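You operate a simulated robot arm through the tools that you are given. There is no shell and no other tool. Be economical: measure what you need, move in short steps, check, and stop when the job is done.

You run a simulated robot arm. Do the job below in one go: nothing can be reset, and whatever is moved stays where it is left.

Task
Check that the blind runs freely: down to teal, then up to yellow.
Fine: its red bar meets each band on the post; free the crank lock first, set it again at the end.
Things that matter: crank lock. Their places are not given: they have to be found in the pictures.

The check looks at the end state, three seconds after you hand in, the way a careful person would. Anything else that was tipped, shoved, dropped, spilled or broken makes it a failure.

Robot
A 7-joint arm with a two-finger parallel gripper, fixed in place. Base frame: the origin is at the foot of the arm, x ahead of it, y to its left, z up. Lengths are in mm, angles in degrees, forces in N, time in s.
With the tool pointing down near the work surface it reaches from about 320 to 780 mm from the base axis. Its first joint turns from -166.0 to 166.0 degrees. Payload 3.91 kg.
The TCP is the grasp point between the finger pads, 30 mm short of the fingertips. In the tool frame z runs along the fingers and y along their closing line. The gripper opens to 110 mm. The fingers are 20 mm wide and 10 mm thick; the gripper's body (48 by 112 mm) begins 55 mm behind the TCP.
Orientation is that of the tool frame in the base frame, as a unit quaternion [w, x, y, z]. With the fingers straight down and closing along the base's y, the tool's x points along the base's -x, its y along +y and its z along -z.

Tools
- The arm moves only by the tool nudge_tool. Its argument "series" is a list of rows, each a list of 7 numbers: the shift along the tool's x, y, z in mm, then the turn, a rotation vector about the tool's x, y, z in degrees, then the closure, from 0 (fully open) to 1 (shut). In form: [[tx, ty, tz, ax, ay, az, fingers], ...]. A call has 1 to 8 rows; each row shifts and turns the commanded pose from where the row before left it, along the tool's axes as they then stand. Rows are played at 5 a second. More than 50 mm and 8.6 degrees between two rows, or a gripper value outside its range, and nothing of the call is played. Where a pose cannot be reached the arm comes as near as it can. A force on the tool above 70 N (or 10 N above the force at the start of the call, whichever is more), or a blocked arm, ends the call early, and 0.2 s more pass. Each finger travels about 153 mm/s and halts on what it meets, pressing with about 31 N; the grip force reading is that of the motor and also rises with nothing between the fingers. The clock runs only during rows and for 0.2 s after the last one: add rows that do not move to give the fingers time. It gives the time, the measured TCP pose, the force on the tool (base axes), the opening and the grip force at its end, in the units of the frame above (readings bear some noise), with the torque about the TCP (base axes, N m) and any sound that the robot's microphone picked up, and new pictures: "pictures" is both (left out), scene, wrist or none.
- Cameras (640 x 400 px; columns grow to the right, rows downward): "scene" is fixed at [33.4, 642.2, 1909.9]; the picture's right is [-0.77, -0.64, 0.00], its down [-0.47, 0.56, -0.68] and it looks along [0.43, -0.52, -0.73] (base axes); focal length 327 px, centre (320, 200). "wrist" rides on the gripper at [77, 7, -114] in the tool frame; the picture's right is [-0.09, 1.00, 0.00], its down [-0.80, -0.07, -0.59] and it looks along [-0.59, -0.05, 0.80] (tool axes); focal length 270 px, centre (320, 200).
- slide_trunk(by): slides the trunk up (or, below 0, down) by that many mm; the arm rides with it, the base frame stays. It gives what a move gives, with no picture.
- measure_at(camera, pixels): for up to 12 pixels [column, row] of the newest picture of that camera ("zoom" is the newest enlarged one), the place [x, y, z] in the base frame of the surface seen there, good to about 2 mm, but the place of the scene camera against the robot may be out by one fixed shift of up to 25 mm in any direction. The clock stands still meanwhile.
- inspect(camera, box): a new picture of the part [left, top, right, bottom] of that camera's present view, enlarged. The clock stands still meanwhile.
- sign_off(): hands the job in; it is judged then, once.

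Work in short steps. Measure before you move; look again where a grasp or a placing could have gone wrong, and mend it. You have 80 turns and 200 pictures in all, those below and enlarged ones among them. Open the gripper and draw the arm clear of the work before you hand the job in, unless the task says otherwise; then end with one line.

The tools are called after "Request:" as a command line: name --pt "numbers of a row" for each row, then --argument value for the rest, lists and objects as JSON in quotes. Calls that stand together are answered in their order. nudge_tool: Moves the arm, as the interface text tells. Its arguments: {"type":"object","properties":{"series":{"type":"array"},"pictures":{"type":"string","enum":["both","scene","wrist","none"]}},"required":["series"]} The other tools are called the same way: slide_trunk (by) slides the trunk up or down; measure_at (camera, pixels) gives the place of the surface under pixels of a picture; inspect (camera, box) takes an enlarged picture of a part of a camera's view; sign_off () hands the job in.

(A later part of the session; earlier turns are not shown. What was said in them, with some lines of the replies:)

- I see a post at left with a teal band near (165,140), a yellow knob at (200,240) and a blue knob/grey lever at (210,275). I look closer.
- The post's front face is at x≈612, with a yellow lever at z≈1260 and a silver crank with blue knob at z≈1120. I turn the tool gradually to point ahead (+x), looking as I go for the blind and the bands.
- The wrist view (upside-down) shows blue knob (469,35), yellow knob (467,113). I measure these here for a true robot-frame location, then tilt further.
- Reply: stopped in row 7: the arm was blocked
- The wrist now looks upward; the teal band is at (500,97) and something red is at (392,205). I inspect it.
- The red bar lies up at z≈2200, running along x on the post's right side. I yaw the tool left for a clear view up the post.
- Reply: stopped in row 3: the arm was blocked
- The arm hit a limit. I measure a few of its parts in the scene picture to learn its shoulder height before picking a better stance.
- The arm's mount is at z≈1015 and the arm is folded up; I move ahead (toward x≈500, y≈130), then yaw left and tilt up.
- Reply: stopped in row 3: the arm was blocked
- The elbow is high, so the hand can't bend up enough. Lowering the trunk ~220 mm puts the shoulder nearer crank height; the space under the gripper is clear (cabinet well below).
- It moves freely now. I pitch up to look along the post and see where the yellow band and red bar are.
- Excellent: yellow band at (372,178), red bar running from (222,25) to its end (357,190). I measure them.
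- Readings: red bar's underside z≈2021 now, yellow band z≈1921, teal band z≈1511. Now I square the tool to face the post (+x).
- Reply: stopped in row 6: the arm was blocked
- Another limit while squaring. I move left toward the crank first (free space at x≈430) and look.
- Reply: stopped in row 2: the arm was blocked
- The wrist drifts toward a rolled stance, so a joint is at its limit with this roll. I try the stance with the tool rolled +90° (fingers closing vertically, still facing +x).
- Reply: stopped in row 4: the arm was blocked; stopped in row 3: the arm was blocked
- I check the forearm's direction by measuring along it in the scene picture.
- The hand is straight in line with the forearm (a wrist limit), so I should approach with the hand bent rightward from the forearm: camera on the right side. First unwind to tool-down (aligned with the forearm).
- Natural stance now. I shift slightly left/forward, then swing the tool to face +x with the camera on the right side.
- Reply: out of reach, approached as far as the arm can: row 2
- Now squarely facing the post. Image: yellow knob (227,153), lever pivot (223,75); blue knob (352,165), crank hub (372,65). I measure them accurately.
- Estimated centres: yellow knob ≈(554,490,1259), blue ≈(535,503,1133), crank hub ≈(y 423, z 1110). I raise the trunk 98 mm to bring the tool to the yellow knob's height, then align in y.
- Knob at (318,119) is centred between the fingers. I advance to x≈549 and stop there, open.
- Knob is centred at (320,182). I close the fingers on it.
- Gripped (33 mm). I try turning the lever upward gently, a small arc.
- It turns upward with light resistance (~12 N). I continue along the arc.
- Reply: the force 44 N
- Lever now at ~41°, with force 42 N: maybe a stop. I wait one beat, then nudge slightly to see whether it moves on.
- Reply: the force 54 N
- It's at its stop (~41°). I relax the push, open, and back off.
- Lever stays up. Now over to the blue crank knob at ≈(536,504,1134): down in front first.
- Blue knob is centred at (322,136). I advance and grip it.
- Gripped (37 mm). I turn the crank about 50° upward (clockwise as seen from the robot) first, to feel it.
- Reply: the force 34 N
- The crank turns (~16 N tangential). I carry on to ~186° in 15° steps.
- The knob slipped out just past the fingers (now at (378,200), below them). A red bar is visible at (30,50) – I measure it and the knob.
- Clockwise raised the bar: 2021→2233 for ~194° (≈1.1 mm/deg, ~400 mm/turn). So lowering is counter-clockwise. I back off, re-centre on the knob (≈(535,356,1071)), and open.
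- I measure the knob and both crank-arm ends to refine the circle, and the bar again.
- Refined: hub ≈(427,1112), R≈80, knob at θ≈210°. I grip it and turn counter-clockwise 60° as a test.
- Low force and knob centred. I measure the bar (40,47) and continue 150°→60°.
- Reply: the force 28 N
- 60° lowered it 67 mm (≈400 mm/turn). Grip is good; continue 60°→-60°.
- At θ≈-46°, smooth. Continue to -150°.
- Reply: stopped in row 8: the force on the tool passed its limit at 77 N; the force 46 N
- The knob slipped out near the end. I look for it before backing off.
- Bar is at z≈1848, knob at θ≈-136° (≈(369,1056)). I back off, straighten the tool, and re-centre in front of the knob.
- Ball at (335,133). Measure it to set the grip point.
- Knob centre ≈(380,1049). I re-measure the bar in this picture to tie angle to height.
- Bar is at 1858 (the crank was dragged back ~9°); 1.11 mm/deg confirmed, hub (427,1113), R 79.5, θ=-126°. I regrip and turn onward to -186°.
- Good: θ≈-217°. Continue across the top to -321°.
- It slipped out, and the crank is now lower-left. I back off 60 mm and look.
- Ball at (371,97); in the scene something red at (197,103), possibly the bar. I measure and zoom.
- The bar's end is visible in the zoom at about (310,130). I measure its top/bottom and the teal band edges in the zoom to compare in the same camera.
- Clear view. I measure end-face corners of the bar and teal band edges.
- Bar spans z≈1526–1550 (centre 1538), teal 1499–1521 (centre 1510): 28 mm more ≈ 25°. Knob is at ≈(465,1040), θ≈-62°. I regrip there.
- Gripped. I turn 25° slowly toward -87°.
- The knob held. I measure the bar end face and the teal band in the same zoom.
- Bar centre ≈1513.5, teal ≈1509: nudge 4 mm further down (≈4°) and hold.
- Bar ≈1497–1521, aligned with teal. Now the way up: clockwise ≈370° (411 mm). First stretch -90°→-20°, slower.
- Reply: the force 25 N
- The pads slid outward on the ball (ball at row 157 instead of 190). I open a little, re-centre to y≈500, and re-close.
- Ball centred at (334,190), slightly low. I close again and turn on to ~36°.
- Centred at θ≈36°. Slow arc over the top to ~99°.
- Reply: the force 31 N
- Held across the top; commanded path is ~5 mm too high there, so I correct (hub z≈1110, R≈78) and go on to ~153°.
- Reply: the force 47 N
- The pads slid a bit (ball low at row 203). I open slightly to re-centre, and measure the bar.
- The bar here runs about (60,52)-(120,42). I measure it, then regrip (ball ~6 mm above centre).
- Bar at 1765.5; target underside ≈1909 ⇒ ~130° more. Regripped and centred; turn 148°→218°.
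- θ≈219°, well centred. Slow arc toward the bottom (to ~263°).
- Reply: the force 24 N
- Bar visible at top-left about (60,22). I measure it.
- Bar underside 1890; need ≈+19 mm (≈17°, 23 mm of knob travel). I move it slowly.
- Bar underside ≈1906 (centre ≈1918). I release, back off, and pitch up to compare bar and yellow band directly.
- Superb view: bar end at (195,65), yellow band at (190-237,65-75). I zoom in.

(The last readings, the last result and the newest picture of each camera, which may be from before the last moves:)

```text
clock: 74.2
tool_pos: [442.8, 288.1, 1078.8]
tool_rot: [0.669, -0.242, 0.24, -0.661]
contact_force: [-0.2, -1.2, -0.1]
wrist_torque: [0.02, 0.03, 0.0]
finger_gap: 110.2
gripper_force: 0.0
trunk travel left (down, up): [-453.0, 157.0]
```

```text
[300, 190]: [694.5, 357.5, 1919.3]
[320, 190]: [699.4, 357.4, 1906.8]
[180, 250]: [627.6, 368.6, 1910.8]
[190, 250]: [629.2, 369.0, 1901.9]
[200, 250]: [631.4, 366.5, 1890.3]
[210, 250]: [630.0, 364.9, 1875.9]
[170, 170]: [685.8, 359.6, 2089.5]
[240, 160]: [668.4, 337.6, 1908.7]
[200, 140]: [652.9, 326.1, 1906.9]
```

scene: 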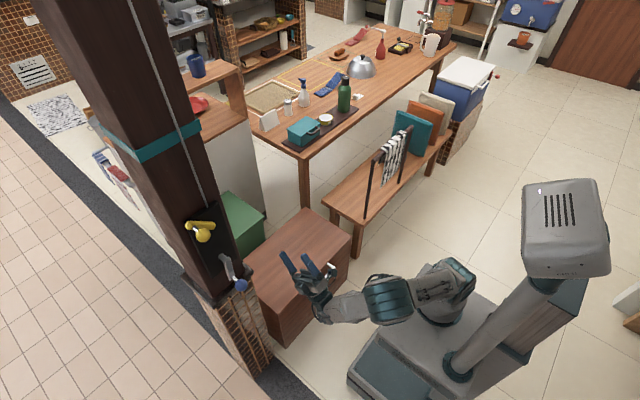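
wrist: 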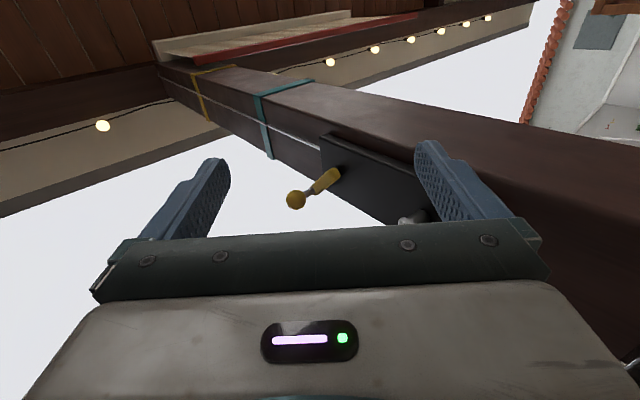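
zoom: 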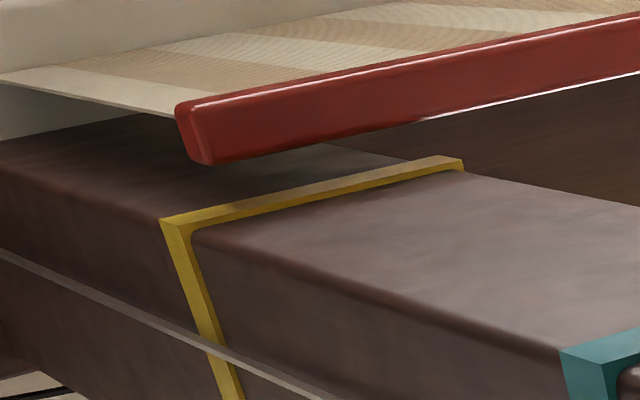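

I sample the yellow band finely for its upper and lower edges, plus the bar's end face edges.

Request:
measure_at --camera "zoom" --pixels '[[178, 280], [184, 280], [190, 280], [196, 280], [202, 280], [208, 280], [176, 105], [178, 120], [185, 130], [195, 160], [260, 199], [260, 210]]'

Request:
inspect --camera "wrist" --box '[180, 55, 220, 80]'

Request:
measure_at --camera "zoom" --pixels '[[140, 240], [150, 240], [160, 240], [170, 240], [180, 240], [190, 240], [200, 240], [210, 240], [220, 240], [230, 240]]'

```text
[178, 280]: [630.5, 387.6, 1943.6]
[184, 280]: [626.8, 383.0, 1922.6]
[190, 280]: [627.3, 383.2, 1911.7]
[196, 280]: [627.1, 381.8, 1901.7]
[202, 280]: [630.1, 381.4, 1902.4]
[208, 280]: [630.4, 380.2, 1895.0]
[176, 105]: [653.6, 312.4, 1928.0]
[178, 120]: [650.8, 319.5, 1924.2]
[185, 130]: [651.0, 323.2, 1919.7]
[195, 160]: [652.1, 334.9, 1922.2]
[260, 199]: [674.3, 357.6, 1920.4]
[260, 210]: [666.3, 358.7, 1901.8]
```

```text
16.00 times, centred on (200, 68) of wrist
```

zoom: 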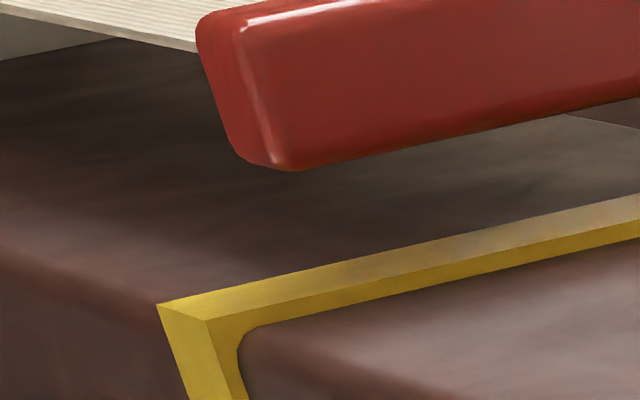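

```text
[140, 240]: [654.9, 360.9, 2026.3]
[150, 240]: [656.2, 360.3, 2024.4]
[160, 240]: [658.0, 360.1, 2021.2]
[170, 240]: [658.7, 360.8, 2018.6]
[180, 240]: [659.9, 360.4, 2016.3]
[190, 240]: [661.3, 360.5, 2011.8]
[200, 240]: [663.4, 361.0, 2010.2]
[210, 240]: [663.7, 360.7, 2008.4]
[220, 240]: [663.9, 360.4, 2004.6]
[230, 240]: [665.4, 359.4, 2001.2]
```

In this 16× zoom, the band's front face spans columns ~178–225 at row 360. I measure its edges.

Request:
measure_at --camera "zoom" --pixels '[[178, 350], [183, 350], [190, 350], [198, 350], [206, 350], [212, 350], [218, 350], [225, 350], [232, 350], [250, 300], [200, 30], [225, 30]]'

```text
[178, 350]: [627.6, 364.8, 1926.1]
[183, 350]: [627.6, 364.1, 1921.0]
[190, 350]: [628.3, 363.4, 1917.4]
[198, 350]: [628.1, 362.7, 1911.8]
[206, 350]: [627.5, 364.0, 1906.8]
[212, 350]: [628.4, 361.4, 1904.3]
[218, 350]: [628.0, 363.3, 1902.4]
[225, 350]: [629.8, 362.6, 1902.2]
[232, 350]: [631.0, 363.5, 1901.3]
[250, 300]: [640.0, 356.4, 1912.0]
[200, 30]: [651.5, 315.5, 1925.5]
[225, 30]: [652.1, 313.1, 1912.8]
```

Yellow band spans 1902–1925 (centre ≈1913.5); bar 1907–1931 (centre ≈1919). I'll lower ~5.5 mm (≈5°). Go back to the crank knob.

Request:
nudge_tool --pt "0 0 0 -8.2 0 0 0" --pt "0 0 0 -8.2 0 0 0" --pt "0 0 0 -8.2 0 0 0" --pt "0 0 0 -8.2 0 0 0" --pt "0 0 0 -8.2 0 0 0" --pt "0 0 0 -8.2 0 0 0" --pt "0 0 0 0 0 0 0" --pictures "none"

Request:
nudge_tool --pt "-37 11.7 5 0 0 0 0" --pt "-37 11.7 5 0 0 0 0" --pt "-37 11.7 5 0 0 0 0" --pt "-37 11.7 5 0 0 0 0" --pt "0 0 0 0 0 0 0" --pictures "wrist"

```text
clock: 75.8
tool_pos: [442.7, 288.5, 1079.0]
tool_rot: [0.507, -0.499, 0.494, -0.5]
contact_force: [-0.4, 0.0, 0.3]
wrist_torque: [0.03, 0.02, 0.04]
finger_gap: 110.0
gripper_force: 0.1
trunk travel left (down, up): [-453.0, 157.0]
```

```text
clock: 77.0
tool_pos: [460.3, 438.5, 1033.4]
tool_rot: [0.508, -0.498, 0.493, -0.501]
contact_force: [0.4, 0.4, 0.2]
wrist_torque: [0.0, -0.03, 0.0]
finger_gap: 110.1
gripper_force: 0.1
trunk travel left (down, up): [-453.0, 157.0]
```

wrist: 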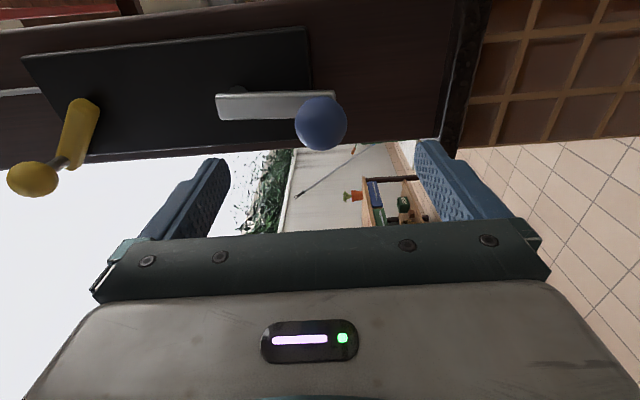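

Ball at (320,123). I measure it and the bar.

Request:
measure_at --camera "wrist" --pixels '[[320, 123], [320, 100], [320, 146], [297, 123], [345, 123], [60, 10], [90, 5]]'

```text
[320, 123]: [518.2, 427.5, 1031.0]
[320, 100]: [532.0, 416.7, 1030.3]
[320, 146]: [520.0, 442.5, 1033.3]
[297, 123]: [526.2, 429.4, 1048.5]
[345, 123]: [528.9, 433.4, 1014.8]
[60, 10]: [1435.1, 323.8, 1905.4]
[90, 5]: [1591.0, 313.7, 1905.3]
```

Knob centre ≈(435,1032). Grip and move it 6.5 mm toward -y, slowly, then hold.

Request:
nudge_tool --pt "3.5 1 36 0 0 0 0" --pt "0 0 35 0 0 0 0" --pt "0 0 0 0 0 0 0.5" --pt "0 0 0 0 0 0 1" --pt "0 0 0 0 0 0 1" --pt "3 0 0 0 0 0 1" --pt "3.5 0 0 0 0 0 1" --pt "0 0 0 0 0 0 1" --pictures "wrist"

Request:
measure_at --camera "wrist" --pixels '[[60, 15], [90, 12], [60, 17], [90, 9], [40, 17]]'

```text
clock: 78.8
tool_pos: [532.8, 429.3, 1032.6]
tool_rot: [0.507, -0.5, 0.492, -0.501]
contact_force: [4.1, 5.2, 1.9]
wrist_torque: [-0.42, -0.05, 0.83]
finger_gap: 37.3
gripper_force: 44.9
trunk travel left (down, up): [-453.0, 157.0]
```

wrist: 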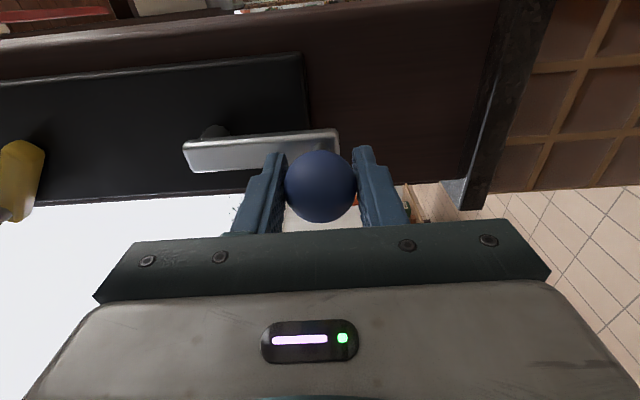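

```text
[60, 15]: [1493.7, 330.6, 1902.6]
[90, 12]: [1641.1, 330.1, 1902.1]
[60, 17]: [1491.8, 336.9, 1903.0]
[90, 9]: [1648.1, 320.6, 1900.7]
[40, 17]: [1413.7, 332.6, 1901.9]
```

Underside 1902 → bar centre ≈1914, matching the yellow band. I release, back off, and go up to the lock lever knob at ≈(554,472,1302).

Request:
nudge_tool --pt "0 0 0 0 0 0 0.4" --pt "0 0 0 0 0 0 0" --pt "0 0 0 0 0 0 0" --pt "0 0 -37 0 0 0 0" --pt "0 0 -37 0 0 0 0" --pt "-7.2 -44.8 0 0 0 0 0" --pt "-7.2 -44.8 0 0 0 0 0" --pictures "none"

Request:
nudge_tool --pt "-7.2 -44.8 0 0 0 0 0" --pt "-7.2 -44.8 0 0 0 0 0" --pt "-7.2 -44.8 0 0 0 0 0" --pt "-7.2 -44.8 0 0 0 0 0" --pt "0 0 0 0 0 0 0" --pictures "wrist"

```text
clock: 80.4
tool_pos: [455.8, 440.0, 1124.8]
tool_rot: [0.508, -0.499, 0.494, -0.5]
contact_force: [-0.3, 0.1, 0.9]
wrist_torque: [0.0, 0.01, 0.01]
finger_gap: 109.8
gripper_force: 0.1
trunk travel left (down, up): [-453.0, 157.0]
```

```text
clock: 81.6
tool_pos: [453.4, 467.0, 1300.5]
tool_rot: [0.507, -0.498, 0.494, -0.501]
contact_force: [0.4, 1.4, -0.3]
wrist_torque: [-0.02, -0.03, 0.0]
finger_gap: 109.9
gripper_force: 0.0
trunk travel left (down, up): [-453.0, 157.0]
```

wrist: 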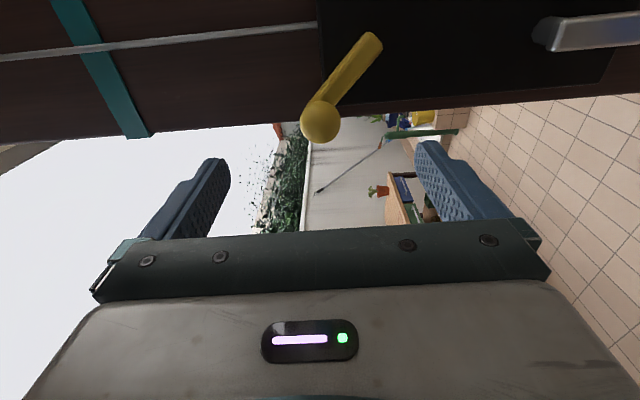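

Knob at (320,122). I advance, grip it.

Request:
nudge_tool --pt "-2 0 32 0 0 0 0" --pt "-2 0 32 0 0 0 0" --pt "0 0 31 0 0 0 0" --pt "0 0 0 0 0 0 0.4" --pt "0 0 0 0 0 0 0.8" --pt "0 0 0 0 0 0 1" --pt "0 0 0 0 0 0 1" --pt "0 0 0 0 0 0 1" --pictures "wrist"

```text
clock: 83.4
tool_pos: [548.8, 472.8, 1302.9]
tool_rot: [0.508, -0.498, 0.493, -0.501]
contact_force: [-4.4, -2.9, -7.1]
wrist_torque: [0.13, 0.02, -0.36]
finger_gap: 33.3
gripper_force: 44.9
trunk travel left (down, up): [-453.0, 157.0]
```

wrist: 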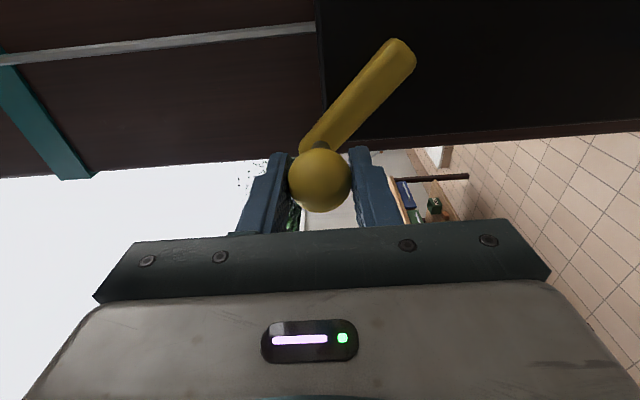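

Gripped. I swing the lever back down along its arc to horizontal (z≈1260).

Request:
nudge_tool --pt "-6.8 9.5 0 0 0 0 1" --pt "-5.1 10.5 0 0 0 0 1" --pt "-3.3 11.2 0 0 0 0 1" --pt "-1.2 11.6 0 0 0 0 1" --pt "0 4 0 0 0 0 1" --pt "0 0 0 0 0 0 1" --pictures "wrist"

```text
clock: 84.8
tool_pos: [548.4, 491.9, 1260.1]
tool_rot: [0.512, -0.496, 0.492, -0.5]
contact_force: [13.2, 17.0, 38.1]
wrist_torque: [-0.13, 0.2, -0.03]
finger_gap: 33.1
gripper_force: 45.2
trunk travel left (down, up): [-453.0, 157.0]
```

wrist: 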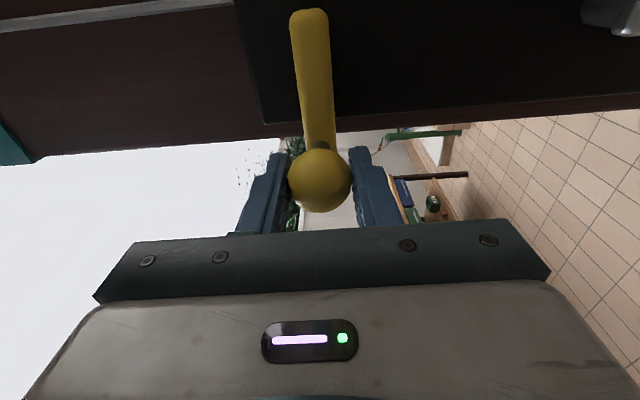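

At its lower stop (38 N, z=1260 as at the start). I ease the push, open, and back clear.

Request:
nudge_tool --pt "0 2 0 0 0 0 1" --pt "0 0 0 0 0 0 1" --pt "0 -6 0 0 0 0 1" --pt "0 0 0 0 0 0 0.5" --pt "0 0 0 0 0 0 0" --pt "0 0 -35 0 0 0 0" --pt "0 0 -35 0 0 0 0" --pt "0 0 -30 0 0 0 0" --pictures "wrist"

Request:
nudge_tool --pt "40 22 0 0 0 0 0" --pt "40 22 0 0 0 0 0" --pt "40 22 0 0 0 0 0" --pt "40 22 0 0 0 0 0" --pt "0 22 0 8.2 0 0 0" --pt "0 22 0 8.2 0 0 0" --pt "0 22 0 8.2 0 0 0" --pt "0 22 0 8.2 0 0 0" --pictures "none"

Request:
nudge_tool --pt "0 0 0 8.2 0 0 0" --pt "0 0 0 8.2 0 0 0" --pt "0 0 0 0 0 0 0"

```text
clock: 86.6
tool_pos: [449.0, 490.0, 1258.0]
tool_rot: [0.508, -0.499, 0.493, -0.5]
contact_force: [0.0, -0.3, 0.1]
wrist_torque: [-0.03, -0.02, 0.01]
finger_gap: 110.0
gripper_force: 0.0
trunk travel left (down, up): [-453.0, 157.0]
```

wrist: 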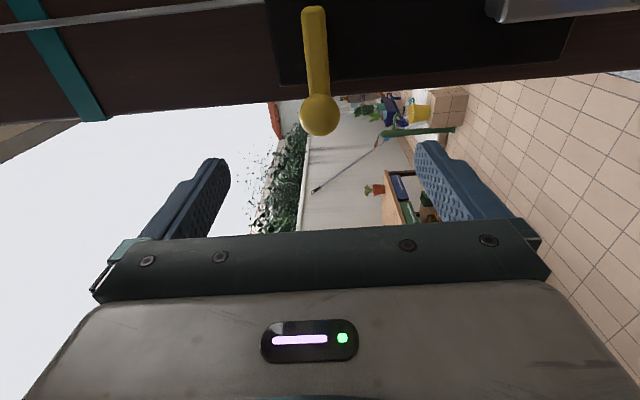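

```text
clock: 88.4
tool_pos: [473.2, 330.3, 1084.1]
tool_rot: [0.629, -0.335, 0.331, -0.619]
contact_force: [0.4, 0.3, 0.5]
wrist_torque: [-0.02, 0.0, 0.0]
finger_gap: 109.9
gripper_force: 0.0
trunk travel left (down, up): [-453.0, 157.0]
```

```text
clock: 89.2
tool_pos: [473.4, 329.4, 1084.2]
tool_rot: [0.669, -0.242, 0.24, -0.661]
contact_force: [0.8, 0.2, 0.9]
wrist_torque: [-0.02, 0.02, 0.01]
finger_gap: 110.0
gripper_force: 0.0
trunk travel left (down, up): [-453.0, 157.0]
```

scene: 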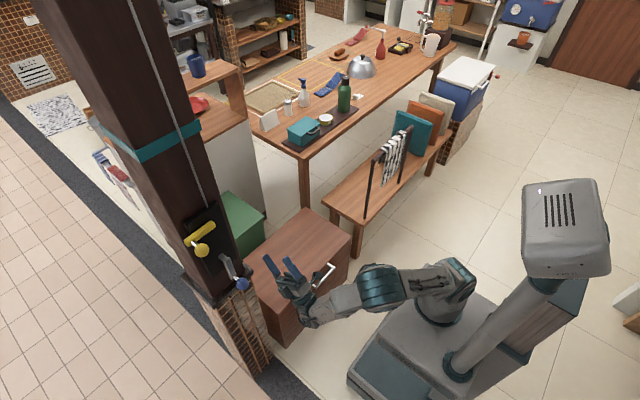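
wrist: 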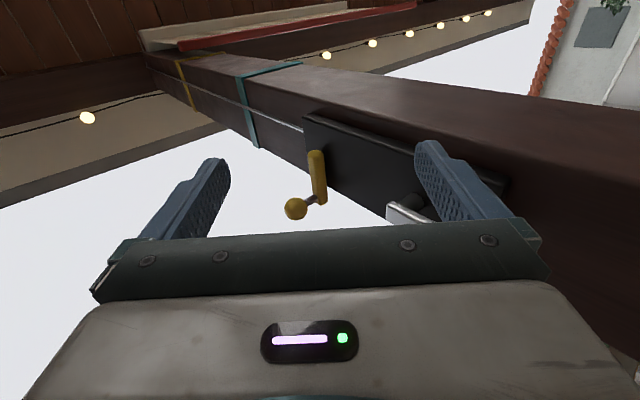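

The lever is horizontal again. Final check of the bar against the yellow band near (185,55).

Request:
inspect --camera "wrist" --box '[160, 30, 224, 70]'

Request:
measure_at --camera "wrist" --pixels '[[182, 43], [200, 44], [230, 37], [183, 80], [186, 80], [189, 80]]'

```text
10.00 times, centred on (192, 50) of wrist
```

zoom: 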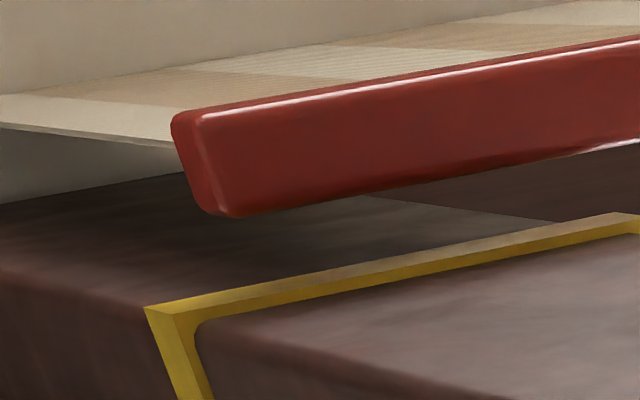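

```text
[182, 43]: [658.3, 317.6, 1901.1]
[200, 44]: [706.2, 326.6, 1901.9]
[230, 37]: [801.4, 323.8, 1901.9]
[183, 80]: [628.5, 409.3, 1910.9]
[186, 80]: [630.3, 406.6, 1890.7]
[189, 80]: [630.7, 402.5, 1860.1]
```

Bar underside 1901.5 against band 1902–1925: aligned, and the lock is set. I draw the arm further away and hand in.

Request:
nudge_tool --pt "40 0 -20 0 0 0 0" --pt "40 0 -20 0 0 0 0" --pt "0 0 0 0 0 0 0" --pictures "scene"

Request:
sign_off

```text
clock: 90.0
tool_pos: [447.5, 250.5, 1054.3]
tool_rot: [0.669, -0.242, 0.241, -0.66]
contact_force: [0.2, 0.1, -0.1]
wrist_torque: [0.04, 0.01, -0.01]
finger_gap: 109.9
gripper_force: 0.1
trunk travel left (down, up): [-453.0, 157.0]
```

scene: 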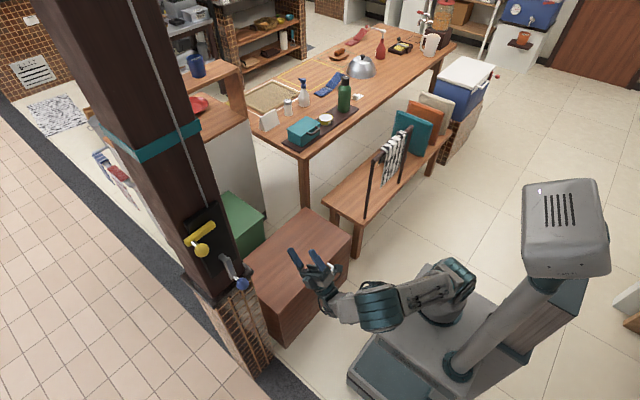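

```text
The job is handed in.
```

The blind ran down to teal and then up to yellow, its red bar within a few mm of each band; I freed the crank lock first, set it again at the end, and drew the open gripper clear before handing in (my first crank turn went the wrong way and briefly raised the bar).
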